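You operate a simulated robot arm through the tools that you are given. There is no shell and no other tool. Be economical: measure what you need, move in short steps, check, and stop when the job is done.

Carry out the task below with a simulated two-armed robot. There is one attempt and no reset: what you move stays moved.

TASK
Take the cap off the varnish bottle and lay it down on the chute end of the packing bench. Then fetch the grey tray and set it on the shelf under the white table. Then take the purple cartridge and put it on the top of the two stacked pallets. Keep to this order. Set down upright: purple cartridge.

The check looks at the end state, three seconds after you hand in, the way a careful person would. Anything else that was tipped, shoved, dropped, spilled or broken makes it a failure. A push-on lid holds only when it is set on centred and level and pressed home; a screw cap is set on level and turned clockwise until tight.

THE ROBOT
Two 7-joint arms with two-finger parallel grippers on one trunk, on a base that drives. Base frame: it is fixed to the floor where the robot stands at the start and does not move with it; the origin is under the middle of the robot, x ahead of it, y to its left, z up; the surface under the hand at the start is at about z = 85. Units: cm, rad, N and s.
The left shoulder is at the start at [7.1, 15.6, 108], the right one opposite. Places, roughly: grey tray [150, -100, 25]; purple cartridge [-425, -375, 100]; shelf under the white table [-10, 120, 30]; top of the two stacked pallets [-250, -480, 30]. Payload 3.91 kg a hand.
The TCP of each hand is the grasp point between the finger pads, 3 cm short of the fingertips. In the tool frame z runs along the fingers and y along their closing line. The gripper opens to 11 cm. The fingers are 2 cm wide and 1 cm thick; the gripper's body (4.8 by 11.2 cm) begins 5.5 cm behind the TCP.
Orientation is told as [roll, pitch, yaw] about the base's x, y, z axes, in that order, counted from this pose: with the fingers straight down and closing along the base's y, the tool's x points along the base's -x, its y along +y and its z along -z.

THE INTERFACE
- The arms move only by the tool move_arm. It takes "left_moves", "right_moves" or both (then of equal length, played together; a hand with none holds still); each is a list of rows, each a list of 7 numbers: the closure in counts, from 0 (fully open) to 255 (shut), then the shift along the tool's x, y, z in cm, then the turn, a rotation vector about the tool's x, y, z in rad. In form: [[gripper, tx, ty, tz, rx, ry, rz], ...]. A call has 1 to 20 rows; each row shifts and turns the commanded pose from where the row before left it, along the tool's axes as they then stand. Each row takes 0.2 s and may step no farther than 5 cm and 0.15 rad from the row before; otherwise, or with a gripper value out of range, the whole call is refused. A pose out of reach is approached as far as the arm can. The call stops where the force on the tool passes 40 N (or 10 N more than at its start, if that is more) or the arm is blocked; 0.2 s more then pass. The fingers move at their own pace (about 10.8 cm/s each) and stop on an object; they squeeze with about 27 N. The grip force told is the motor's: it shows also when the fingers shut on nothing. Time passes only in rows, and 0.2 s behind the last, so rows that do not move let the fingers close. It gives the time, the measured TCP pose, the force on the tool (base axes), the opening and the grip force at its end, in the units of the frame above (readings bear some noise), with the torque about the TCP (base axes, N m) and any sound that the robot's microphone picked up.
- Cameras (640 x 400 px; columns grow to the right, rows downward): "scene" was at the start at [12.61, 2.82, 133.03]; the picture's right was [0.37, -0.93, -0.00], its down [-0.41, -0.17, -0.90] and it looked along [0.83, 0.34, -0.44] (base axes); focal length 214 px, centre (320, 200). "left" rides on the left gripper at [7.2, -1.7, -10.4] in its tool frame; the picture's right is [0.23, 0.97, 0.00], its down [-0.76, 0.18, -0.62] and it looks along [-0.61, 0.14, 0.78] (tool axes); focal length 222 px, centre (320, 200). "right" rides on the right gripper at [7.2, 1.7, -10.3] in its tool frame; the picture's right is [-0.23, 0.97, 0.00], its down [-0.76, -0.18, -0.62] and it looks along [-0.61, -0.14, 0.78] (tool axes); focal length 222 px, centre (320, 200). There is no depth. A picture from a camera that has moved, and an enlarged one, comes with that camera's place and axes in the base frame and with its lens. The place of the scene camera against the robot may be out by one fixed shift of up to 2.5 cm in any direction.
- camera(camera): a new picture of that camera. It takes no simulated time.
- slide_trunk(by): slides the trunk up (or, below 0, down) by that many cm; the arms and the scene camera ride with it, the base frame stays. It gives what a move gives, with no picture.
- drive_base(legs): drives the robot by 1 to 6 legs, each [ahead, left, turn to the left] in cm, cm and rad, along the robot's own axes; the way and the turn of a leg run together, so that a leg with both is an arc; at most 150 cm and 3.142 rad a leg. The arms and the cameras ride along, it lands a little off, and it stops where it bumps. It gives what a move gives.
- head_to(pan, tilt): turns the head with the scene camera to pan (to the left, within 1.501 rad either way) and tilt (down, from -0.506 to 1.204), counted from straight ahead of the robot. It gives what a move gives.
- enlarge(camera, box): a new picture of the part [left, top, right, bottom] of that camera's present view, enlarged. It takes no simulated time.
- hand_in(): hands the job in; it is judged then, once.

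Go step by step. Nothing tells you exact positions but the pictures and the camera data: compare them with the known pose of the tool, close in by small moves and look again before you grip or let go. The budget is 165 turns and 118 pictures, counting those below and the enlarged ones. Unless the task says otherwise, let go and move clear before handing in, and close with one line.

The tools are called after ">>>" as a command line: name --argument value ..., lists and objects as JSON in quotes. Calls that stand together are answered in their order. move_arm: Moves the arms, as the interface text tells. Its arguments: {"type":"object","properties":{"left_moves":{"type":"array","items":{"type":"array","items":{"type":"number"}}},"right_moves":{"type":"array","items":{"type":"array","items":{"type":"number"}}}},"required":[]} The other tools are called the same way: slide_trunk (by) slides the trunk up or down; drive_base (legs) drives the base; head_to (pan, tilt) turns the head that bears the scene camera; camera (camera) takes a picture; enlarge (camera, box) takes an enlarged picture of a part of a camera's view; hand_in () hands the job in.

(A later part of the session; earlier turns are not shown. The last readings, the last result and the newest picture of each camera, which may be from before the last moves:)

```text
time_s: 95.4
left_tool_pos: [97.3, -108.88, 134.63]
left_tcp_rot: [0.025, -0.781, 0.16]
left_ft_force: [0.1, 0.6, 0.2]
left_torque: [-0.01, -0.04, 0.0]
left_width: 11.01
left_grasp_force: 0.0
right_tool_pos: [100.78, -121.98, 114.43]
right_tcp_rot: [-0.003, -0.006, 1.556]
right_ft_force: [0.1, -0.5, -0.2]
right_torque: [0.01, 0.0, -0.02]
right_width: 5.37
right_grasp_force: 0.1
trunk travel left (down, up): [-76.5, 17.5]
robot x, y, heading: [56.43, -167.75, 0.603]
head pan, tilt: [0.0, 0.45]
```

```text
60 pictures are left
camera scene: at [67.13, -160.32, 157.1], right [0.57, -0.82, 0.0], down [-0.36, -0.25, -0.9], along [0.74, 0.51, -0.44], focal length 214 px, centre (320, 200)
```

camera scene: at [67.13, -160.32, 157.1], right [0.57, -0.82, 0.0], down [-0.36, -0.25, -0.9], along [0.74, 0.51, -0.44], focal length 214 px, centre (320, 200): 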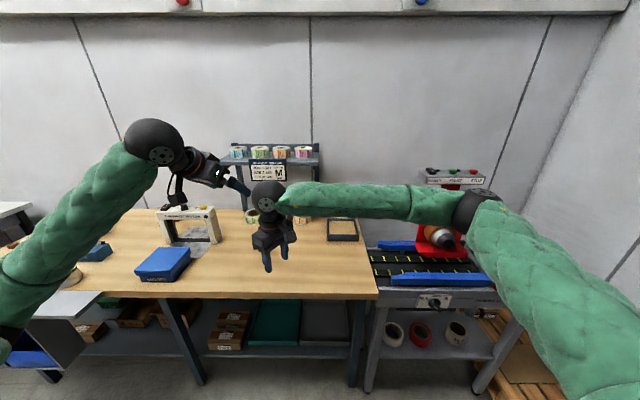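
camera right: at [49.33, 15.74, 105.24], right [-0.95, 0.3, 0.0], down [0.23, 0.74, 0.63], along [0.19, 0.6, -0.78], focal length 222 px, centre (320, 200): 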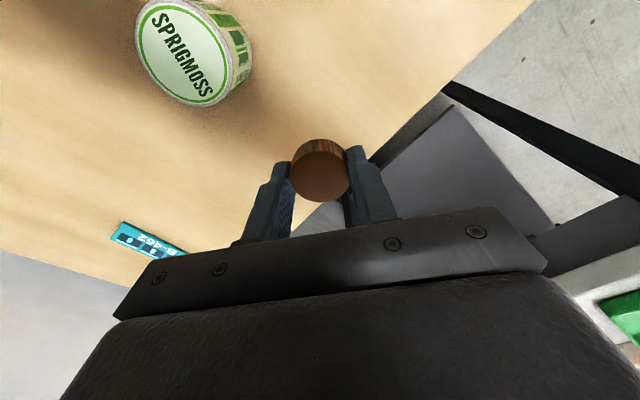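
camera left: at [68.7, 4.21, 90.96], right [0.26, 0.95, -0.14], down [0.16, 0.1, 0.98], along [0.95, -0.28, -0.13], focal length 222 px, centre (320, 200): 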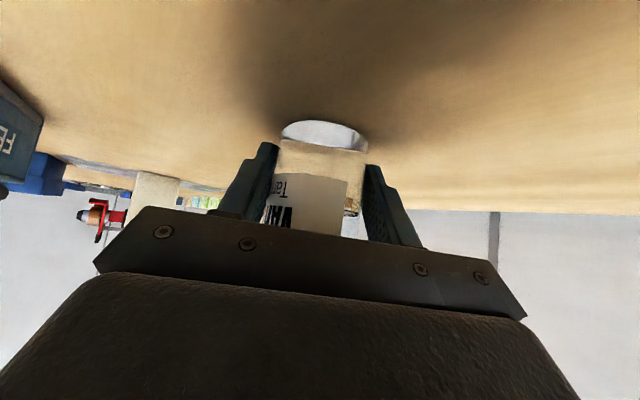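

I back up a bit for safe clearance and lower the trunk.

>>> drive_base --legs '[[-25, 0, 0]]'

>>> slide_trunk --by -40

>>> slide_trunk --by -20

>>> camera --camera "scene"

```text
time_s: 97.2
left_tool_pos: [76.48, -123.25, 134.62]
left_tcp_rot: [0.023, -0.78, 0.161]
left_ft_force: [0.7, -0.1, 0.2]
left_torque: [0.0, 0.01, -0.01]
left_width: 10.99
left_grasp_force: 0.1
right_tool_pos: [79.85, -136.32, 114.49]
right_tcp_rot: [-0.002, -0.005, 1.556]
right_ft_force: [0.3, 0.6, -0.5]
right_torque: [0.0, -0.03, 0.01]
right_width: 5.39
right_grasp_force: 0.0
trunk travel left (down, up): [-76.5, 17.5]
robot x, y, heading: [35.57, -182.4, 0.601]
head pan, tilt: [0.0, 0.45]
```

```text
time_s: 101.1
left_tool_pos: [76.38, -123.26, 94.67]
left_tcp_rot: [0.024, -0.78, 0.161]
left_ft_force: [-0.2, 0.7, 1.0]
left_torque: [0.01, -0.01, -0.01]
left_width: 11.0
left_grasp_force: 0.1
right_tool_pos: [79.93, -136.3, 74.48]
right_tcp_rot: [-0.002, -0.005, 1.556]
right_ft_force: [0.2, 0.6, -0.4]
right_torque: [-0.03, -0.01, 0.01]
right_width: 5.39
right_grasp_force: 0.0
trunk travel left (down, up): [-36.5, 57.5]
robot x, y, heading: [35.59, -182.49, 0.603]
head pan, tilt: [0.0, 0.45]
```

```text
time_s: 103.2
left_tool_pos: [76.51, -123.25, 74.7]
left_tcp_rot: [0.026, -0.78, 0.16]
left_ft_force: [0.3, -0.1, -0.6]
left_torque: [-0.01, -0.01, 0.0]
left_width: 11.0
left_grasp_force: 0.1
right_tool_pos: [79.83, -136.29, 54.52]
right_tcp_rot: [-0.001, -0.006, 1.556]
right_ft_force: [-0.3, 0.2, -0.4]
right_torque: [-0.02, -0.02, 0.02]
right_width: 5.4
right_grasp_force: 0.0
trunk travel left (down, up): [-16.5, 77.5]
robot x, y, heading: [35.2, -182.29, 0.604]
head pan, tilt: [0.0, 0.45]
```

```text
59 pictures are left
camera scene: at [46.21, -174.77, 97.12], right [0.57, -0.82, 0.0], down [-0.36, -0.25, -0.9], along [0.74, 0.51, -0.44], focal length 214 px, centre (320, 200)
```

scene: 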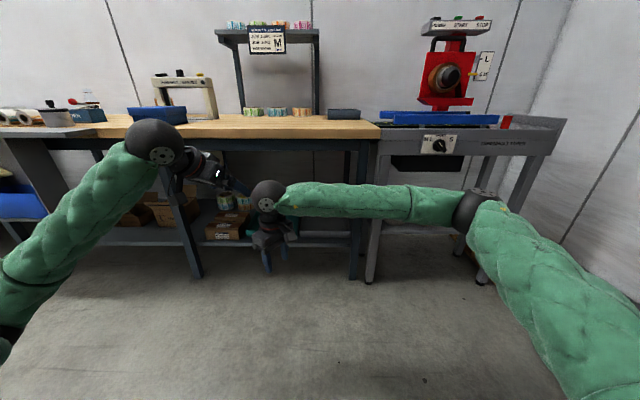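

I spread the hands apart to clear the view of the lower shelf.

>>> move_arm --right_moves '[[130, 3.25, -2.33, 0, 0, 0, 0], [130, 3.25, -2.33, 0, 0, 0, 0], [130, 3.25, -2.33, 0, 0, 0, 0], [130, 3.25, -2.33, 0, 0, 0, 0], [130, 3.25, -2.33, 0, 0, 0, 0], [0, 3.25, -2.33, 0, 0, 0, 0]]'

>>> head_to --pan 0 --tilt 0.3

>>> enlarge --camera "scene" --box '[180, 200, 380, 325]'

```text
time_s: 104.6
left_tool_pos: [76.38, -123.08, 74.68]
left_tcp_rot: [0.026, -0.779, 0.16]
left_ft_force: [0.2, 0.0, -0.7]
left_torque: [0.0, -0.01, 0.0]
left_width: 11.0
left_grasp_force: 0.0
right_tool_pos: [93.5, -156.06, 54.39]
right_tcp_rot: [-0.002, -0.005, 1.556]
right_ft_force: [0.0, 0.3, -0.1]
right_torque: [0.01, -0.02, -0.02]
right_width: 10.97
right_grasp_force: 0.0
trunk travel left (down, up): [-16.5, 77.5]
robot x, y, heading: [35.44, -182.09, 0.609]
head pan, tilt: [0.0, 0.45]
```

```text
time_s: 105.3
left_tool_pos: [76.52, -123.26, 74.8]
left_tcp_rot: [0.025, -0.78, 0.16]
left_ft_force: [-0.9, -0.2, 0.6]
left_torque: [0.0, 0.0, 0.0]
left_width: 11.0
left_grasp_force: 0.1
right_tool_pos: [93.59, -155.99, 54.48]
right_tcp_rot: [-0.001, -0.004, 1.556]
right_ft_force: [-0.6, -1.4, 0.0]
right_torque: [0.01, 0.02, 0.0]
right_width: 11.01
right_grasp_force: 0.0
trunk travel left (down, up): [-16.5, 77.5]
robot x, y, heading: [35.5, -182.24, 0.605]
head pan, tilt: [0.0, 0.3]
```

```text
3.20 times, centred on (280, 262) of scene
camera zoom: at [46.35, -174.69, 98.49], right [0.57, -0.82, 0.0], down [-0.24, -0.17, -0.95], along [0.79, 0.54, -0.3], focal length 686 px, centre (448, 0)
```

zoom: 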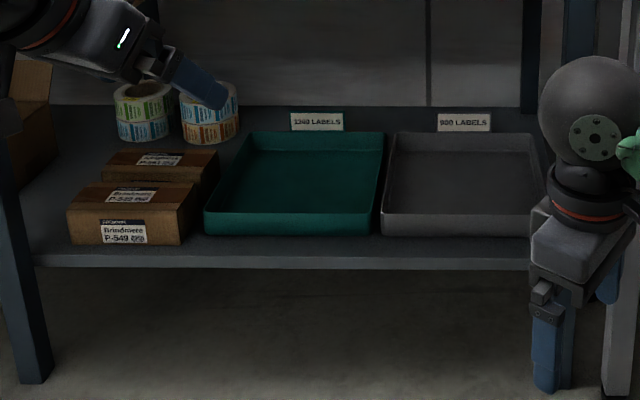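

The grey tray (about 28 x 30 x 4 cm) sits on the low shelf, its front edge near the shelf's front, tightly beside a teal tray and the leg. My plan: hook its front wall with both hands' closed fingers, draw it out halfway, then grip its side walls. First I set both hands tool-down, closed.

>>> slide_trunk --by -14

>>> move_arm --left_moves '[[255, 0, 0, 0, 0, 0.13, 0], [255, 0, 0, 0, 0, 0.13, 0], [255, 0, 0, 0, 0, 0.13, 0], [255, 0, 0, 0, 0, 0.13, 0], [255, 0, 0, 0, 0, 0.13, 0], [255, 0, 0, 0, 0, 0.13, 0], [255, 0, 0, 0, 0.025, 0, 0], [255, 0, 0, 0, 0, 0, -0.148], [255, 0, 0, 0, 0, 0, -0.148], [255, 0, 0, 0, 0, 0, -0.148], [255, -1.24, -2.17, 3.24, 0, 0, 0], [255, -1.24, -2.17, 3.24, 0, 0, 0], [255, -1.24, -2.17, 3.24, 0, 0, 0], [255, -1.24, -2.17, 3.24, 0, 0, 0], [255, -1.24, -2.17, 3.24, 0, 0, 0], [255, -1.24, -2.17, 3.24, 0, 0, 0], [255, -1.24, -2.17, 3.24, 0, 0, 0]]' --right_moves '[[255, 0, 0, 0, 0, 0, 0.136], [255, 0, 0, 0, 0, 0, 0.136], [255, 0, 0, 0, 0, 0, 0.136], [255, 0, 0, 0, 0, 0, 0.136], [255, 0, 0, 0, 0, 0, 0.136], [255, 0, 0, 0, 0, 0, 0.136], [255, 0, 0, 0, 0, 0, 0.136], [255, 0, 0, 0, 0, 0, 0], [255, 0, 0, 0, 0, 0, 0], [255, 0, 0, 0, 0, 0, 0], [255, -1.9, 0.21, 0.36, 0, 0, 0], [255, -1.9, 0.21, 0.36, 0, 0, 0], [255, -1.9, 0.21, 0.36, 0, 0, 0], [255, -1.9, 0.21, 0.36, 0, 0, 0], [255, -1.9, 0.21, 0.36, 0, 0, 0], [255, -1.9, 0.21, 0.36, 0, 0, 0], [255, -1.9, 0.21, 0.36, 0, 0, 0]]'

>>> camera --camera "scene"

```text
time_s: 107.0
left_tool_pos: [76.35, -123.4, 60.79]
left_tcp_rot: [0.025, -0.78, 0.159]
left_ft_force: [0.5, 0.4, -0.8]
left_torque: [-0.02, -0.03, 0.03]
left_width: 10.99
left_grasp_force: 0.0
right_tool_pos: [93.66, -156.01, 40.43]
right_tcp_rot: [-0.001, -0.005, 1.555]
right_ft_force: [-0.1, 0.5, 1.1]
right_torque: [0.03, 0.0, -0.01]
right_width: 11.04
right_grasp_force: 0.1
trunk travel left (down, up): [-2.5, 91.5]
robot x, y, heading: [35.64, -182.49, 0.605]
head pan, tilt: [0.0, 0.3]
```

```text
time_s: 110.6
left_tool_pos: [92.47, -130.74, 38.05]
left_tcp_rot: [-0.007, 0.001, 0.622]
left_ft_force: [0.1, 0.5, 1.2]
left_torque: [-0.01, -0.01, -0.02]
left_width: 0.03
left_grasp_force: 26.9
right_tool_pos: [103.8, -147.19, 37.95]
right_tcp_rot: [0.004, -0.004, 0.603]
right_ft_force: [-0.5, -0.8, 0.8]
right_torque: [0.03, -0.01, 0.01]
right_width: 0.01
right_grasp_force: 26.9
trunk travel left (down, up): [-2.5, 91.5]
robot x, y, heading: [35.58, -182.03, 0.605]
head pan, tilt: [0.0, 0.3]
```

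```text
57 pictures are left
camera scene: at [46.33, -174.69, 84.5], right [0.57, -0.82, 0.0], down [-0.24, -0.17, -0.96], along [0.79, 0.54, -0.3], focal length 214 px, centre (320, 200)
```

scene: 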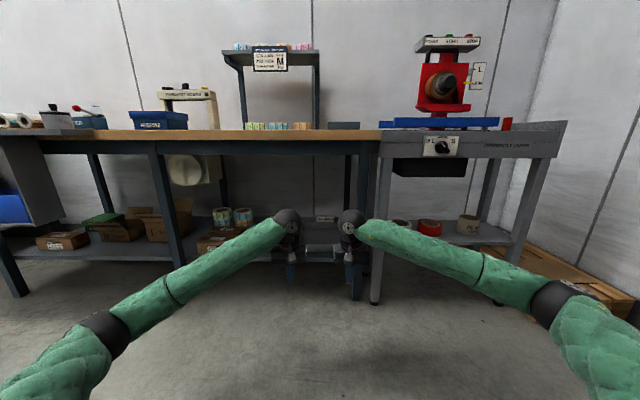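

Both hands are set. I drive forward so the closed fingertips pass above the tray's front rim.

>>> drive_base --legs '[[0, -3.5, 0], [30, 0, 0]]'

>>> camera --camera "scene"

>>> camera --camera "right"

```text
time_s: 113.0
left_tool_pos: [117.2, -117.85, 38.01]
left_tcp_rot: [-0.008, 0.002, 0.622]
left_ft_force: [0.2, 0.4, 0.3]
left_torque: [-0.01, 0.02, -0.01]
left_width: 0.02
left_grasp_force: 27.1
right_tool_pos: [127.31, -134.48, 37.74]
right_tcp_rot: [0.004, -0.006, 0.627]
right_ft_force: [0.8, 0.7, -0.6]
right_torque: [0.0, 0.0, -0.04]
right_width: 0.0
right_grasp_force: 27.2
trunk travel left (down, up): [-2.5, 91.5]
robot x, y, heading: [59.98, -169.54, 0.601]
head pan, tilt: [0.0, 0.3]
stopped in leg 2: the robot was blocked; the commanded pose is now the measured one
```

```text
56 pictures are left
camera scene: at [71.1, -161.84, 84.5], right [0.57, -0.82, 0.0], down [-0.24, -0.17, -0.96], along [0.79, 0.54, -0.3], focal length 214 px, centre (320, 200)
```

scene: 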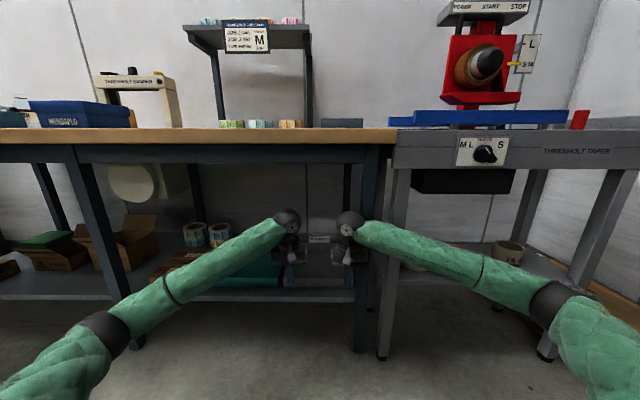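

```text
55 pictures are left
camera right: at [120.31, -137.46, 47.97], right [-0.39, 0.92, 0.0], down [0.72, 0.3, 0.63], along [0.58, 0.25, -0.78], focal length 222 px, centre (320, 200)
```

right: 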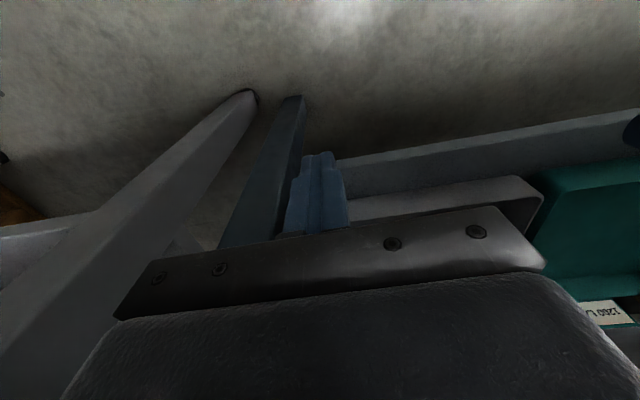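

The right gripper bumped the bench's leg. I back off 3 cm, shift the right hand inward, and go on.

>>> drive_base --legs '[[-4, 0, 0]]'

>>> move_arm --right_moves '[[255, 0, 2.5, 0, 0, 0, 0], [255, 0, 2.5, 0, 0, 0, 0], [255, 0, 0, 0, 0, 0, 0]]'

>>> drive_base --legs '[[19, 0, 0]]'

>>> enlarge --camera "scene" --box '[220, 180, 420, 305]'

>>> camera --camera "left"

```text
time_s: 113.9
left_tool_pos: [113.87, -120.12, 38.0]
left_tcp_rot: [-0.009, 0.003, 0.621]
left_ft_force: [0.2, 0.3, -0.1]
left_torque: [0.0, 0.02, -0.01]
left_width: 0.0
left_grasp_force: 27.2
right_tool_pos: [124.03, -136.73, 37.6]
right_tcp_rot: [0.002, -0.004, 0.626]
right_ft_force: [-0.7, 0.2, -0.1]
right_torque: [-0.02, -0.02, 0.01]
right_width: 0.0
right_grasp_force: 26.8
trunk travel left (down, up): [-2.5, 91.5]
robot x, y, heading: [57.18, -171.4, 0.601]
head pan, tilt: [0.0, 0.3]
```

```text
time_s: 114.7
left_tool_pos: [113.94, -120.25, 38.01]
left_tcp_rot: [-0.006, 0.005, 0.621]
left_ft_force: [0.3, -0.7, 0.3]
left_torque: [0.03, 0.02, -0.02]
left_width: 0.01
left_grasp_force: 26.9
right_tool_pos: [121.16, -132.78, 37.66]
right_tcp_rot: [0.002, -0.002, 0.626]
right_ft_force: [0.1, 0.3, -0.1]
right_torque: [0.02, -0.02, 0.0]
right_width: 0.0
right_grasp_force: 26.9
trunk travel left (down, up): [-2.5, 91.5]
robot x, y, heading: [56.57, -171.74, 0.602]
head pan, tilt: [0.0, 0.3]
```

```text
time_s: 115.8
left_tool_pos: [120.43, -116.49, 38.11]
left_tcp_rot: [-0.007, 0.002, 0.614]
left_ft_force: [0.1, 0.3, -0.1]
left_torque: [-0.02, -0.02, 0.02]
left_width: 0.0
left_grasp_force: 27.2
right_tool_pos: [125.71, -129.6, 37.49]
right_tcp_rot: [0.0, -0.008, 0.656]
right_ft_force: [-0.6, -0.4, 0.2]
right_torque: [0.0, 0.0, -0.02]
right_width: 0.0
right_grasp_force: 27.1
trunk travel left (down, up): [-2.5, 91.5]
robot x, y, heading: [63.32, -167.11, 0.595]
head pan, tilt: [0.0, 0.3]
stopped in leg 1: the robot was blocked; the commanded pose is now the measured one
```

```text
3.20 times, centred on (320, 242) of scene
camera zoom: at [73.94, -160.04, 84.55], right [0.56, -0.83, 0.0], down [-0.24, -0.16, -0.96], along [0.79, 0.53, -0.29], focal length 686 px, centre (320, 64)
```

zoom: 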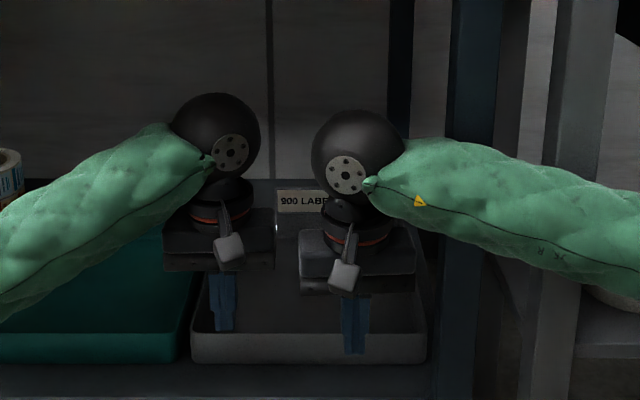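

```text
53 pictures are left
camera left: at [115.53, -122.01, 48.51], right [-0.75, 0.67, -0.01], down [0.52, 0.59, 0.62], along [0.42, 0.46, -0.78], focal length 222 px, centre (320, 200)
```

left: 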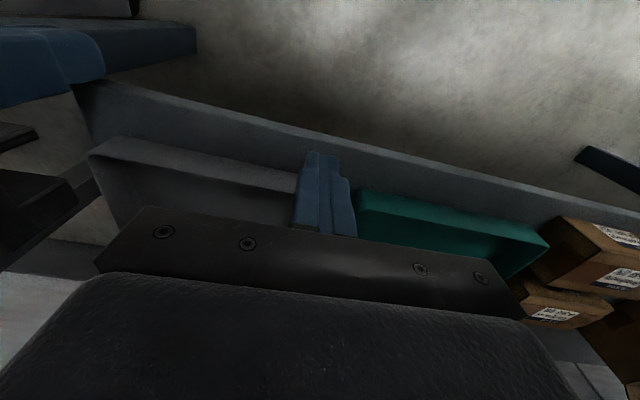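

Now the right forearm meets the bench leg. I'll back off, retract the right hand, and use only the left hand, whose side is free, to hook the tray's front wall at its middle.

>>> drive_base --legs '[[-6, 0, 0]]'

>>> move_arm --right_moves '[[255, 4, 0, 0, 0, 0, 0], [255, 4, 0, 0, 0, 0, 0], [255, 4, 0, 0, 0, 0, 0], [255, 4, 0, 0, 0, 0, 0], [255, 0, -4, 0, 0, 0, 0], [255, 0, -4, 0, 0, 0, 0], [255, 0, 0, 0, 0, 0, 0], [255, 0, 0, 0, 0, 0, 0], [255, 0, 0, 0, 0, 0, 0]]' --left_moves '[[255, 0, 0, 0, 0, 0, 0], [255, 0, 0, 0, 0, 0, 0], [255, 0, 0, 0, 0, 0, 0], [255, -3, -1.4, 0, 0, 0, 0], [255, -3.4, -1.4, 0, 0, 0, 0], [255, -3.4, -1.4, 0, 0, 0, 0], [255, -3.4, -1.4, 0, 0, 0, 0], [255, -3.4, -1.4, 0, 0, 0, 0], [255, 0, 0, 0, 0, 0, 0]]'

>>> camera --camera "left"

>>> enlarge --camera "scene" --box '[220, 180, 420, 305]'

```text
time_s: 116.8
left_tool_pos: [115.65, -119.81, 37.87]
left_tcp_rot: [-0.005, 0.005, 0.615]
left_ft_force: [-0.3, -1.7, 0.2]
left_torque: [0.03, 0.01, 0.03]
left_width: 0.0
left_grasp_force: 27.3
right_tool_pos: [120.82, -132.67, 37.13]
right_tcp_rot: [-0.001, -0.002, 0.655]
right_ft_force: [-0.2, 0.3, -0.8]
right_torque: [0.04, 0.0, 0.01]
right_width: 0.0
right_grasp_force: 26.6
trunk travel left (down, up): [-2.5, 91.5]
robot x, y, heading: [58.07, -170.72, 0.596]
head pan, tilt: [0.0, 0.3]
```

```text
time_s: 118.8
left_tool_pos: [133.27, -116.12, 37.88]
left_tcp_rot: [-0.006, 0.005, 0.613]
left_ft_force: [0.1, -0.6, -0.8]
left_torque: [-0.02, -0.01, -0.01]
left_width: 0.0
left_grasp_force: 26.4
right_tool_pos: [112.96, -148.8, 37.23]
right_tcp_rot: [0.001, 0.0, 0.655]
right_ft_force: [-0.4, -0.7, -0.4]
right_torque: [-0.02, 0.02, 0.02]
right_width: 0.0
right_grasp_force: 27.7
trunk travel left (down, up): [-2.5, 91.5]
robot x, y, heading: [57.91, -170.86, 0.597]
head pan, tilt: [0.0, 0.3]
```

```text
52 pictures are left
camera left: at [128.23, -121.61, 48.3], right [-0.75, 0.67, 0.0], down [0.52, 0.59, 0.62], along [0.41, 0.46, -0.79], focal length 222 px, centre (320, 200)
```

left: 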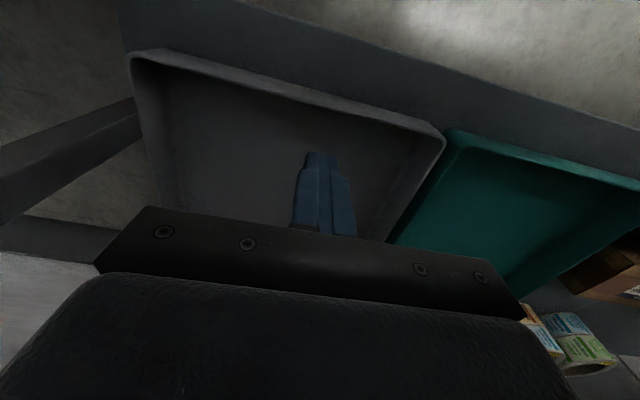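

```text
3.20 times, centred on (320, 242) of scene
camera zoom: at [69.18, -163.33, 84.5], right [0.56, -0.83, 0.0], down [-0.25, -0.17, -0.96], along [0.79, 0.54, -0.3], focal length 686 px, centre (320, 64)
```

zoom: 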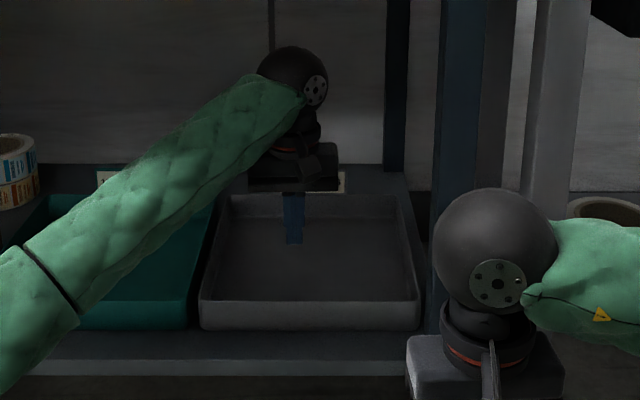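

The fingers are inside the tray just behind its front wall. I go 2.5 cm deeper, lower the closed fingers to near the tray's floor, and draw it outward in steps.

>>> move_arm --left_moves '[[255, -2.5, -1.5, 0, 0, 0, 0], [255, 0, 0, 3, 0, 0, 0], [255, 0, 0, 2.5, 0, 0, 0], [255, 0, 0, 1, 0, 0, 0], [255, 0, 0, 0.5, 0, 0, 0], [255, 0, 0, 0, 0, 0, 0]]'

>>> camera --camera "left"

```text
time_s: 120.2
left_tool_pos: [136.02, -115.72, 30.9]
left_tcp_rot: [-0.005, 0.005, 0.614]
left_ft_force: [0.3, 0.8, -0.6]
left_torque: [-0.03, -0.01, 0.01]
left_width: 0.0
left_grasp_force: 27.3
right_tool_pos: [112.92, -148.74, 37.08]
right_tcp_rot: [0.002, -0.001, 0.654]
right_ft_force: [0.1, 0.9, 0.5]
right_torque: [-0.03, 0.01, 0.0]
right_width: 0.0
right_grasp_force: 27.2
trunk travel left (down, up): [-2.5, 91.5]
robot x, y, heading: [58.37, -170.74, 0.597]
head pan, tilt: [0.0, 0.3]
```

```text
50 pictures are left
camera left: at [131.15, -121.36, 41.25], right [-0.75, 0.67, 0.0], down [0.52, 0.59, 0.62], along [0.41, 0.46, -0.79], focal length 222 px, centre (320, 200)
```

left: 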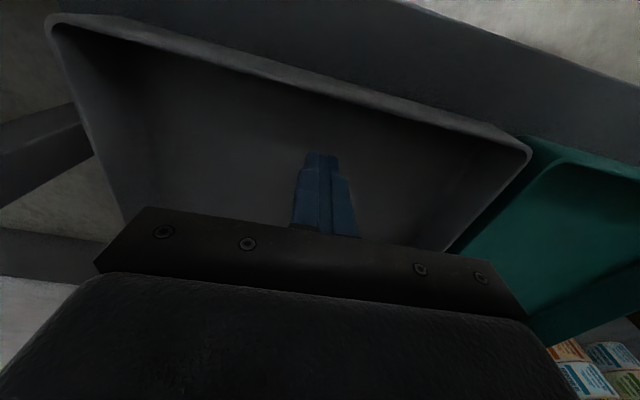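

The rim is at z ≈ 27.7, so the tips need to go lower. I lower 2.6 cm and pull 14 cm.

>>> move_arm --left_moves '[[255, 0, 0, 1.6, 0, 0, 0], [255, 0, 0, 1.0, 0, 0, 0], [255, 1.4, 0, 0, 0, 0, 0], [255, 1.4, 0, 0, 0, 0, 0], [255, 1.0, 0, 0, 0, 0, 0], [255, 1.0, 0, 0, 0, 0, 0], [255, 1.2, 0, 0, 0, 0, 0], [255, 1.2, 0, 0, 0, 0, 0], [255, 1.2, 0, 0, 0, 0, 0], [255, 1.2, 0, 0, 0, 0, 0], [255, 1.2, 0, 0, 0, 0, 0], [255, 1.2, 0, 0, 0, 0, 0], [255, 1.2, 0, 0, 0, 0, 0]]'

>>> camera --camera "left"

>>> camera --camera "scene"

```text
time_s: 123.0
left_tool_pos: [125.38, -123.28, 28.33]
left_tcp_rot: [-0.006, 0.005, 0.613]
left_ft_force: [15.3, 2.3, -0.6]
left_torque: [0.06, -0.37, 0.21]
left_width: 0.01
left_grasp_force: 27.5
right_tool_pos: [113.0, -148.85, 37.19]
right_tcp_rot: [-0.001, 0.001, 0.655]
right_ft_force: [1.1, 0.3, 0.0]
right_torque: [0.02, -0.04, 0.01]
right_width: 0.0
right_grasp_force: 27.1
trunk travel left (down, up): [-2.5, 91.5]
robot x, y, heading: [58.44, -170.87, 0.599]
head pan, tilt: [0.0, 0.3]
```

```text
49 pictures are left
camera left: at [120.33, -128.94, 38.75], right [-0.75, 0.67, 0.0], down [0.52, 0.59, 0.62], along [0.41, 0.46, -0.79], focal length 222 px, centre (320, 200)
```

left: 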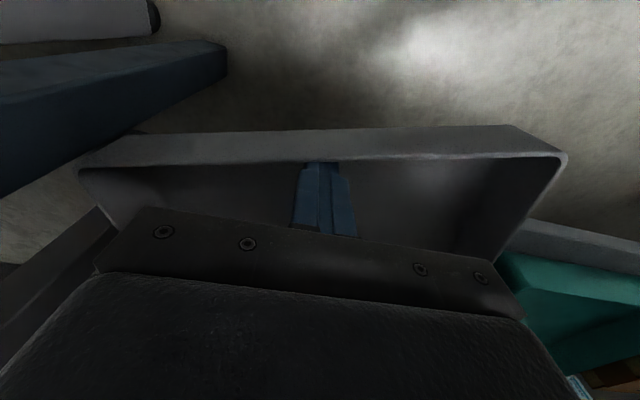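

```text
48 pictures are left
camera scene: at [69.21, -163.32, 84.5], right [0.56, -0.83, 0.0], down [-0.25, -0.17, -0.95], along [0.79, 0.54, -0.3], focal length 214 px, centre (320, 200)
```

scene: 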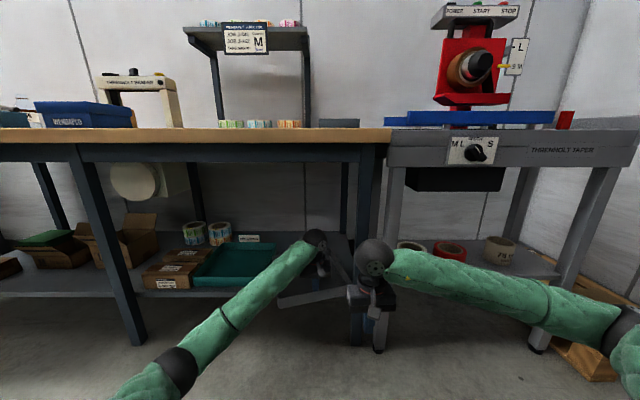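

The tray turned a bit: its right corner seems to catch on the bench leg. I check whether the teal neighbour has been moved.

>>> enlarge --camera "scene" --box '[130, 200, 400, 350]'

```text
2.37 times, centred on (265, 275) of scene
camera zoom: at [69.21, -163.32, 84.5], right [0.56, -0.83, 0.0], down [-0.25, -0.17, -0.95], along [0.79, 0.54, -0.3], focal length 508 px, centre (450, 22)
```

zoom: 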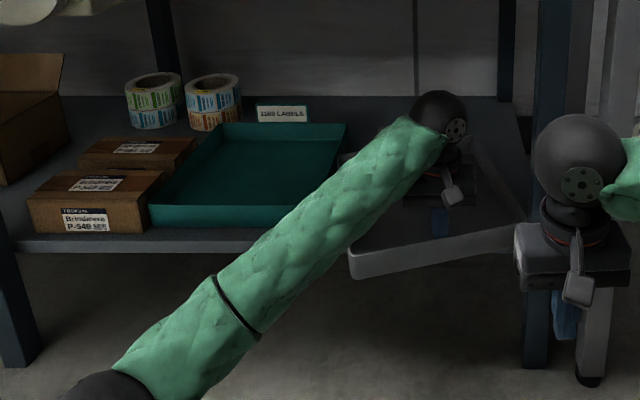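

The teal tray appears not to have shifted. The grey tray's right corner catches at the leg, so I push its front leftwards from inside (this also straightens it).

>>> move_arm --left_moves '[[255, -1.0, 0, 0, 0, 0, 0], [255, 0, 3, 0, 0, 0, 0], [255, 0, 3, 0, 0, 0, 0], [255, 0, 3, 0, 0, 0, 0], [255, 0, 2.5, 0, 0, 0, 0], [255, 0, 1.2, 0, 0, 0, 0], [255, 0, 1.2, 0, 0, 0, 0], [255, 0, 1.0, 0, 0, 0, 0], [255, 0, 0, 0, 0, 0, 0]]'

>>> camera --camera "left"

>>> camera --camera "right"

```text
time_s: 125.0
left_tool_pos: [117.47, -110.56, 28.15]
left_tcp_rot: [-0.007, 0.006, 0.615]
left_ft_force: [-0.3, 0.1, 0.0]
left_torque: [0.0, 0.03, 0.0]
left_width: 0.0
left_grasp_force: 27.4
right_tool_pos: [112.89, -148.79, 37.09]
right_tcp_rot: [0.0, 0.001, 0.656]
right_ft_force: [0.8, -1.0, -0.4]
right_torque: [0.0, -0.04, 0.04]
right_width: 0.0
right_grasp_force: 27.0
trunk travel left (down, up): [-2.5, 91.5]
robot x, y, heading: [58.13, -170.75, 0.593]
head pan, tilt: [0.0, 0.3]
```

```text
46 pictures are left
camera left: at [112.53, -116.16, 38.62], right [-0.75, 0.67, 0.0], down [0.52, 0.59, 0.62], along [0.41, 0.46, -0.79], focal length 222 px, centre (320, 200)
```

left: 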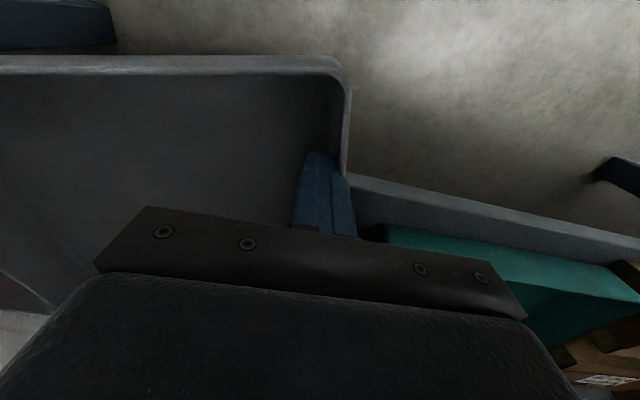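

```text
45 pictures are left
camera right: at [106.09, -151.91, 47.36], right [-0.41, 0.91, 0.0], down [0.71, 0.32, 0.62], along [0.57, 0.26, -0.78], focal length 222 px, centre (320, 200)
```

right: 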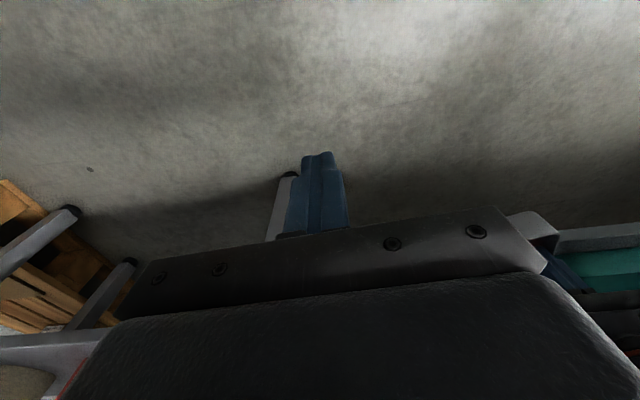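

I now see the teal tray was in fact shoved some centimetres left by the grey tray's rear corner; I'll push it back afterwards. First I hook the grey tray in line with its centre and draw it out 9 cm further, past the leg.

>>> move_arm --left_moves '[[255, -0.5, -3, 0, 0, 0, 0], [255, 0, -3.4, 0, 0, 0, 0], [255, 0, -3.4, 0, 0, 0, 0], [255, 1.2, 0, 0, 0, 0, 0], [255, 1.2, 0, 0, 0, 0, 0], [255, 1.0, 0, 0, 0, 0, 0], [255, 1.0, 0, 0, 0, 0, 0], [255, 1.0, 0, 0, 0, 0, 0], [255, 1.0, 0, 0, 0, 0, 0], [255, 1.0, 0, 0, 0, 0, 0], [255, 1.0, 0, 0, 0, 0, 0], [255, 1.0, 0, 0, 0, 0, 0], [255, 1.0, 0, 0, 0, 0, 0], [255, 0, 0, 0, 0, 0, 0]]'

>>> camera --camera "left"

>>> enlarge --camera "scene" --box '[130, 200, 400, 370]'

```text
time_s: 128.0
left_tool_pos: [115.12, -124.28, 28.34]
left_tcp_rot: [-0.005, 0.003, 0.615]
left_ft_force: [0.4, 1.5, -0.1]
left_torque: [0.05, 0.0, 0.03]
left_width: 0.02
left_grasp_force: 27.0
right_tool_pos: [112.91, -148.72, 37.09]
right_tcp_rot: [0.0, -0.002, 0.655]
right_ft_force: [0.1, 0.0, 0.1]
right_torque: [-0.01, 0.02, 0.01]
right_width: 0.01
right_grasp_force: 26.5
trunk travel left (down, up): [-2.5, 91.5]
robot x, y, heading: [58.34, -170.77, 0.598]
head pan, tilt: [0.0, 0.3]
```

```text
44 pictures are left
camera left: at [110.12, -129.87, 38.76], right [-0.75, 0.67, 0.0], down [0.52, 0.59, 0.62], along [0.41, 0.46, -0.79], focal length 222 px, centre (320, 200)
```

left: 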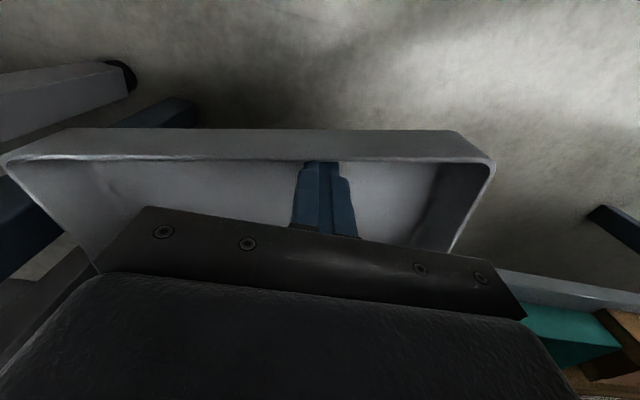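

```text
2.35 times, centred on (265, 285) of scene
camera zoom: at [69.17, -163.32, 84.5], right [0.56, -0.83, 0.0], down [-0.25, -0.17, -0.96], along [0.79, 0.54, -0.3], focal length 505 px, centre (449, 0)
```

zoom: 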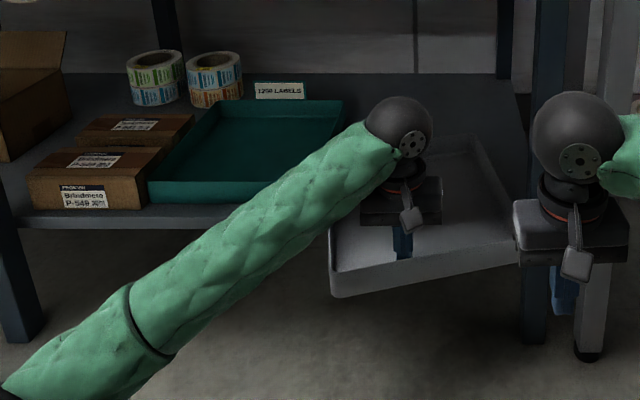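

The tray is past the leg with its centre still on the shelf. Now the left hand releases the hook and grips the middle of the tray's left side wall.

>>> move_arm --left_moves '[[255, -0.5, 0, 0, 0, 0, 0], [255, 0, 0, -3, 0, 0, 0], [200, 0, 0, -3, 0, 0, 0], [162, -3.2, 4, 0, 0, 0, 0], [162, -3.2, 4, 0, 0, 0, 0], [162, -3.3, 4.2, 0, 0, 0, -0.11], [162, 0, 0, 0, 0, 0, -0.11], [162, 0, 0, 0, 0, 0, 0]]'

>>> camera --camera "left"

```text
refused: row 4 steps farther than a row can; nothing moved
```

```text
42 pictures are left
camera left: at [110.12, -129.87, 38.76], right [-0.75, 0.67, 0.0], down [0.52, 0.59, 0.62], along [0.41, 0.46, -0.79], focal length 222 px, centre (320, 200)
```

left: 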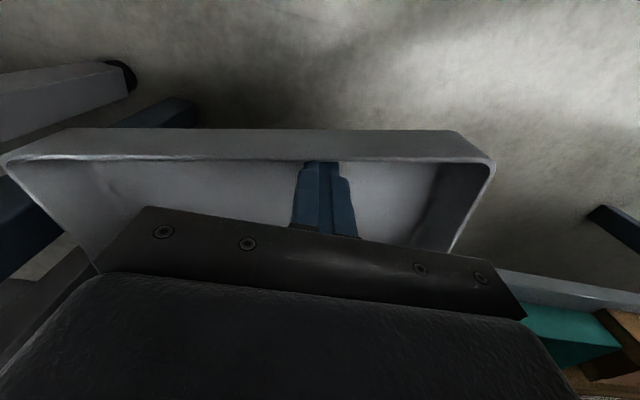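

>>> move_arm --left_moves '[[255, -0.5, 0, 0, 0, 0, 0], [255, 0, 0, -3, 0, 0, 0], [200, 0, 0, -3, 0, 0, 0], [162, -2.4, 3, 0, 0, 0, 0], [162, -2.4, 3, 0, 0, 0, 0], [162, -2.4, 3, 0, 0, 0, 0], [162, -2.5, 3.2, 0, 0, 0, -0.11], [162, 0, 0, 0, 0, 0, -0.11], [162, 0, 0, 0, 0, 0, 0]]'

>>> camera --camera "left"

```text
time_s: 130.0
left_tool_pos: [116.35, -108.36, 34.25]
left_tcp_rot: [-0.004, 0.005, 0.835]
left_ft_force: [-0.3, -0.1, 0.6]
left_torque: [0.04, 0.01, -0.01]
left_width: 4.0
left_grasp_force: 0.0
right_tool_pos: [112.87, -148.81, 37.12]
right_tcp_rot: [0.0, -0.002, 0.657]
right_ft_force: [-0.3, 0.0, 0.9]
right_torque: [0.0, 0.01, 0.04]
right_width: 0.01
right_grasp_force: 27.2
trunk travel left (down, up): [-2.5, 91.5]
robot x, y, heading: [58.23, -170.96, 0.594]
head pan, tilt: [0.0, 0.3]
```

```text
41 pictures are left
camera left: at [112.79, -114.79, 44.63], right [-0.87, 0.49, 0.0], down [0.38, 0.69, 0.62], along [0.3, 0.54, -0.79], focal length 222 px, centre (320, 200)
```

left: 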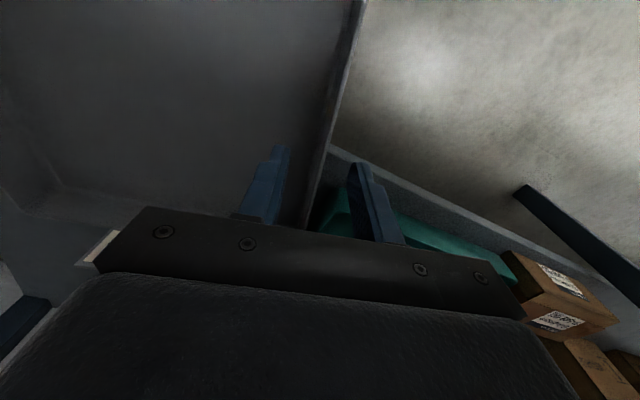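

The fingers straddle the left side wall nearly centred; I shift 0.8 cm, lower and close on it.

>>> move_arm --left_moves '[[162, 0, 0.8, 2, 0, 0, 0], [162, 0, 0, 2.5, 0, 0, 0], [162, 0, 0, 1.4, 0, 0, 0], [185, 0, 0, 0, 0, 0, 0], [205, 0, 0, 0, 0, 0, 0], [225, 0, 0, 0, 0, 0, 0], [255, 0, 0, 0, 0, 0, 0], [255, 0, 0, 0, 0, 0, 0]]'

>>> camera --camera "left"

```text
time_s: 131.8
left_tool_pos: [115.83, -107.96, 28.22]
left_tcp_rot: [-0.006, 0.006, 0.835]
left_ft_force: [-0.2, 0.2, 0.9]
left_torque: [0.12, 0.15, 0.05]
left_width: 0.36
left_grasp_force: 27.1
right_tool_pos: [113.0, -148.72, 37.06]
right_tcp_rot: [0.001, -0.001, 0.653]
right_ft_force: [0.8, -0.1, -0.5]
right_torque: [-0.03, 0.0, 0.0]
right_width: 0.0
right_grasp_force: 26.9
trunk travel left (down, up): [-2.5, 91.5]
robot x, y, heading: [58.43, -170.78, 0.6]
head pan, tilt: [0.0, 0.3]
```

```text
40 pictures are left
camera left: at [112.15, -114.37, 38.72], right [-0.87, 0.49, 0.0], down [0.38, 0.69, 0.62], along [0.3, 0.54, -0.79], focal length 222 px, centre (320, 200)
```

left: 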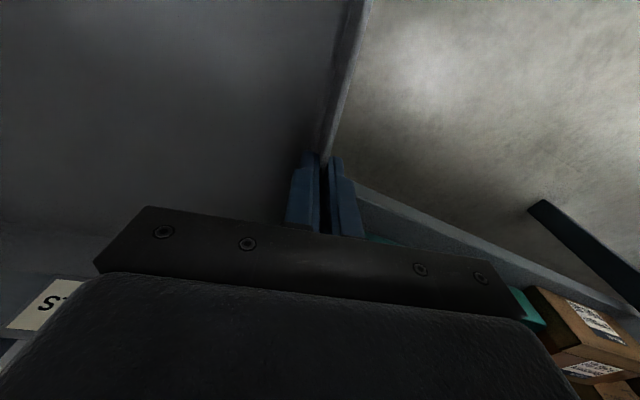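

The left wall is gripped (0.36 cm). I slide the tray out another 10 cm, lifting that side slightly.

>>> move_arm --left_moves '[[255, 0, 0, -0.3, 0, 0, 0], [255, 0.97, 0.23, 0, 0, 0, 0], [255, 0.97, 0.23, 0, 0, 0, 0], [255, 0.97, 0.23, 0, 0, 0, 0], [255, 0.97, 0.23, 0, 0, 0, 0], [255, 0.97, 0.23, 0, 0, 0, 0], [255, 0.97, 0.23, 0, 0, 0, 0], [255, 0.97, 0.23, 0, 0, 0, 0], [255, 0.97, 0.23, 0, 0, 0, 0], [255, 0.97, 0.23, 0, 0, 0, 0], [255, 0, 0, 0, 0, 0, 0]]'

>>> camera --camera "left"

>>> camera --camera "scene"

```text
time_s: 134.2
left_tool_pos: [108.35, -113.03, 28.64]
left_tcp_rot: [-0.005, 0.004, 0.835]
left_ft_force: [0.1, 0.2, -3.4]
left_torque: [0.24, 0.36, 0.03]
left_width: 0.36
left_grasp_force: 27.0
right_tool_pos: [113.03, -148.81, 37.14]
right_tcp_rot: [0.001, -0.001, 0.655]
right_ft_force: [-0.1, -0.1, -0.1]
right_torque: [-0.01, 0.02, 0.01]
right_width: 0.01
right_grasp_force: 26.9
trunk travel left (down, up): [-2.5, 91.5]
robot x, y, heading: [58.29, -170.55, 0.601]
head pan, tilt: [0.0, 0.3]
```

```text
39 pictures are left
camera left: at [104.73, -119.52, 39.05], right [-0.87, 0.49, 0.0], down [0.38, 0.69, 0.62], along [0.3, 0.54, -0.79], focal length 222 px, centre (320, 200)
```

left: 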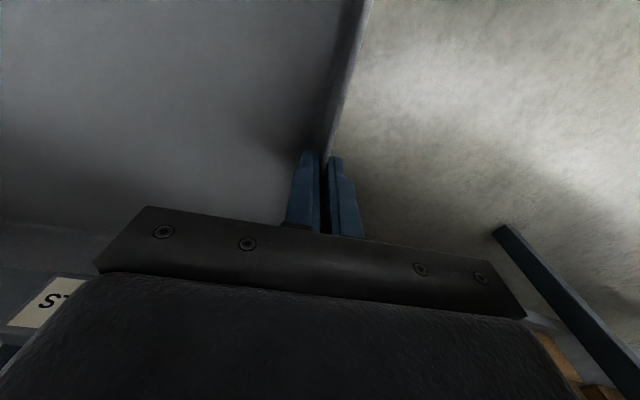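

```text
38 pictures are left
camera scene: at [69.18, -163.31, 84.5], right [0.56, -0.83, 0.0], down [-0.25, -0.17, -0.96], along [0.79, 0.54, -0.3], focal length 214 px, centre (320, 200)
```

scene: 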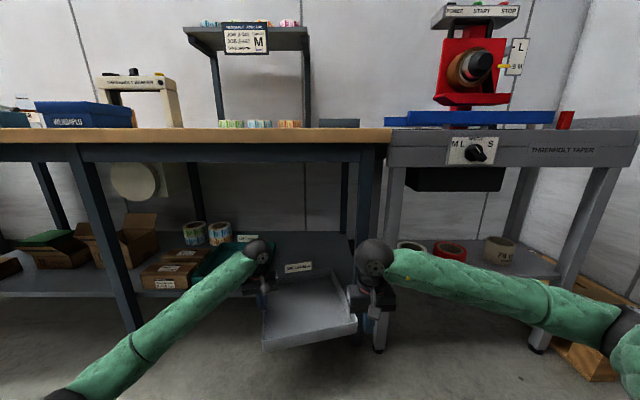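

The tray is light (about 0.7 kg) and now mostly out. I bring the right hand over the right side wall.

>>> move_arm --right_moves '[[162, -3.4, 0.53, 0, 0, 0, 0], [162, -3.4, 0.53, 0, 0, 0, 0], [162, -3.4, 0.53, 0, 0, 0, 0], [162, -3.4, 0.53, 0, 0, 0, -0.09], [162, -3.4, 0.53, 0, 0, 0, -0.09], [162, 0, 0, 0, 0, 0, 0]]'

>>> camera --camera "right"

```text
time_s: 135.6
left_tool_pos: [108.45, -112.96, 28.67]
left_tcp_rot: [-0.005, 0.006, 0.835]
left_ft_force: [0.5, 0.0, -2.2]
left_torque: [0.28, 0.42, 0.02]
left_width: 0.37
left_grasp_force: 27.1
right_tool_pos: [124.66, -136.16, 37.22]
right_tcp_rot: [-0.001, -0.001, 0.837]
right_ft_force: [0.6, -0.2, 0.2]
right_torque: [0.04, 0.0, -0.02]
right_width: 4.04
right_grasp_force: 0.1
trunk travel left (down, up): [-2.5, 91.5]
robot x, y, heading: [58.29, -171.07, 0.593]
head pan, tilt: [0.0, 0.3]
```

```text
37 pictures are left
camera right: at [118.5, -140.47, 47.4], right [-0.57, 0.82, 0.0], down [0.64, 0.45, 0.62], along [0.51, 0.36, -0.78], focal length 222 px, centre (320, 200)
```

right: 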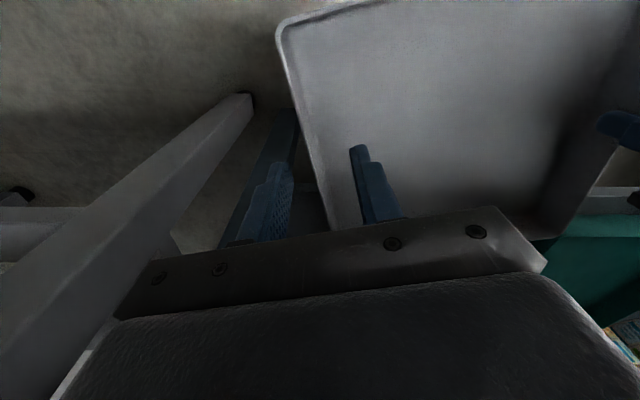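

The wall is about 1.6 cm to the right of the fingers' middle. I shift, lower and close.

>>> move_arm --right_moves '[[162, 0.6, -1.6, 0, 0, 0, 0], [162, 0, 0, 3.5, 0, 0, 0], [162, 0, 0, 3.5, 0, 0, 0], [162, 0, 0, 1.5, 0, 0, 0], [185, 0, 0, 0, 0, 0, 0], [205, 0, 0, 0, 0, 0, 0], [225, 0, 0, 0, 0, 0, 0], [255, 0, 0, 0, 0, 0, 0], [255, 0, 0, 0, 0, 0, 0]]'

>>> camera --camera "right"

```text
time_s: 137.6
left_tool_pos: [108.42, -113.04, 28.62]
left_tcp_rot: [-0.006, 0.007, 0.832]
left_ft_force: [1.2, -1.7, -3.9]
left_torque: [0.28, 0.28, 0.03]
left_width: 0.39
left_grasp_force: 26.9
right_tool_pos: [125.4, -137.66, 28.73]
right_tcp_rot: [-0.001, 0.0, 0.834]
right_ft_force: [-1.0, 2.1, 0.4]
right_torque: [0.17, 0.24, -0.04]
right_width: 0.36
right_grasp_force: 27.5
trunk travel left (down, up): [-2.5, 91.5]
robot x, y, heading: [58.26, -170.62, 0.597]
head pan, tilt: [0.0, 0.3]
```

```text
36 pictures are left
camera right: at [119.27, -141.99, 38.87], right [-0.57, 0.82, 0.0], down [0.64, 0.44, 0.62], along [0.51, 0.36, -0.78], focal length 222 px, centre (320, 200)
```

right: 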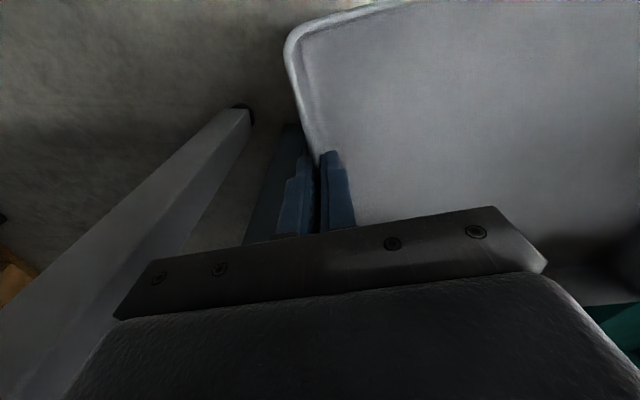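

Both side walls are held. I lift both hands 2.5 cm together and back out.

>>> move_arm --left_moves '[[255, 0, 0, -0.8, 0, 0, 0], [255, 0, 0, -0.8, 0, 0, 0], [255, 0, 0, -0.9, 0, 0, 0], [255, 0, 0, 0, 0, 0, 0]]' --right_moves '[[255, 0, 0, -0.8, 0, 0, 0], [255, 0, 0, -0.8, 0, 0, 0], [255, 0, 0, -0.9, 0, 0, 0], [255, 0, 0, 0, 0, 0, 0]]'

>>> drive_base --legs '[[-20, 0, 0]]'

>>> camera --camera "scene"

```text
time_s: 138.6
left_tool_pos: [108.46, -113.1, 31.2]
left_tcp_rot: [-0.003, 0.006, 0.833]
left_ft_force: [-4.7, 6.4, -3.5]
left_torque: [0.38, 0.51, -0.09]
left_width: 0.37
left_grasp_force: 27.0
right_tool_pos: [125.48, -137.65, 31.2]
right_tcp_rot: [-0.001, 0.001, 0.832]
right_ft_force: [4.4, -6.3, 0.8]
right_torque: [0.15, 0.0, -0.07]
right_width: 0.37
right_grasp_force: 26.9
trunk travel left (down, up): [-2.5, 91.5]
robot x, y, heading: [58.12, -170.57, 0.601]
head pan, tilt: [0.0, 0.3]
```

```text
time_s: 140.2
left_tool_pos: [91.93, -124.34, 31.31]
left_tcp_rot: [-0.004, 0.005, 0.833]
left_ft_force: [-11.2, 15.4, -3.2]
left_torque: [0.59, 0.51, -0.08]
left_width: 0.38
left_grasp_force: 26.9
right_tool_pos: [108.83, -148.99, 31.15]
right_tcp_rot: [0.001, -0.001, 0.831]
right_ft_force: [10.0, -15.0, 0.5]
right_torque: [-0.15, -0.04, -0.14]
right_width: 0.37
right_grasp_force: 26.7
trunk travel left (down, up): [-2.5, 91.5]
robot x, y, heading: [41.55, -182.21, 0.588]
head pan, tilt: [0.0, 0.3]
```

```text
35 pictures are left
camera scene: at [52.52, -174.59, 84.5], right [0.56, -0.83, 0.0], down [-0.25, -0.17, -0.95], along [0.79, 0.53, -0.3], focal length 214 px, centre (320, 200)
```

scene: 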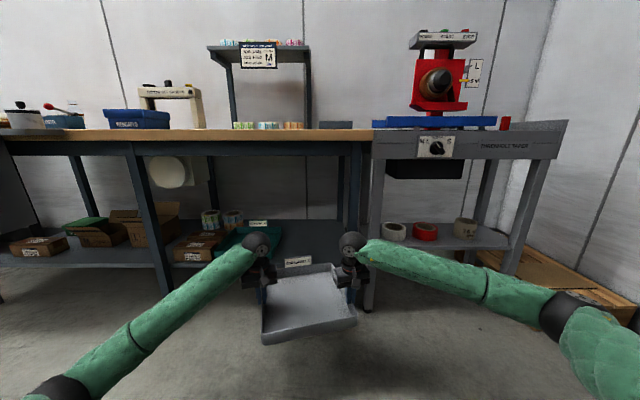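

The tray is out and held level. I relax the squeeze slightly, back up further and strafe left past the bench to the white table.

>>> move_arm --left_moves '[[255, 0, 0.12, 0, 0, 0, 0], [255, 0, 0, 0, 0, 0, 0]]' --right_moves '[[255, 0, -0.12, 0, 0, 0, 0], [255, 0, 0, 0, 0, 0, 0]]'

>>> drive_base --legs '[[-25, 0, 0.015], [0, 130, 0], [0, 130, 0]]'

>>> camera --camera "scene"

```text
time_s: 140.8
left_tool_pos: [91.72, -124.32, 31.32]
left_tcp_rot: [-0.005, 0.007, 0.829]
left_ft_force: [10.3, -15.8, -3.6]
left_torque: [0.1, -0.01, 0.03]
left_width: 0.36
left_grasp_force: 26.5
right_tool_pos: [108.89, -149.06, 31.3]
right_tcp_rot: [-0.001, -0.002, 0.834]
right_ft_force: [-10.6, 15.9, 1.2]
right_torque: [0.36, 0.48, -0.06]
right_width: 0.4
right_grasp_force: 27.2
trunk travel left (down, up): [-2.5, 91.5]
robot x, y, heading: [41.91, -182.26, 0.592]
head pan, tilt: [0.0, 0.3]
```

```text
time_s: 142.5
left_tool_pos: [72.1, -136.49, 31.17]
left_tcp_rot: [-0.002, 0.008, 0.846]
left_ft_force: [0.9, -1.1, -3.5]
left_torque: [0.42, 0.21, 0.07]
left_width: 0.37
left_grasp_force: 27.1
right_tool_pos: [89.48, -160.96, 31.06]
right_tcp_rot: [0.001, -0.002, 0.848]
right_ft_force: [-0.8, 0.5, 1.4]
right_torque: [0.0, 0.26, -0.08]
right_width: 0.37
right_grasp_force: 27.0
trunk travel left (down, up): [-2.5, 91.5]
robot x, y, heading: [22.47, -195.53, 0.609]
head pan, tilt: [0.0, 0.3]
stopped in leg 1: the force on the tool passed its limit at 41 N (the readings are from after the stop); the commanded pose is now the measured one
```

```text
34 pictures are left
camera scene: at [33.56, -187.32, 84.5], right [0.57, -0.82, 0.0], down [-0.24, -0.17, -0.95], along [0.78, 0.55, -0.3], focal length 214 px, centre (320, 200)
```

scene: 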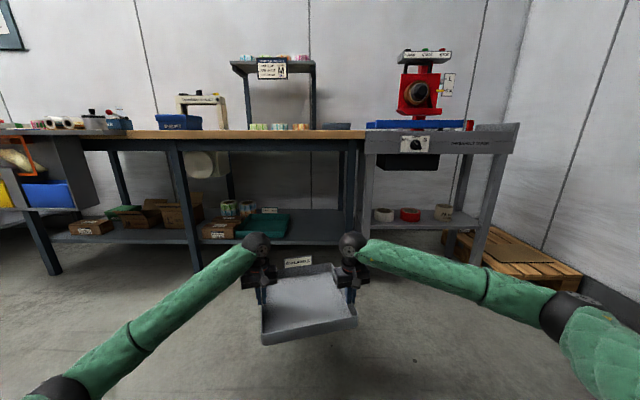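

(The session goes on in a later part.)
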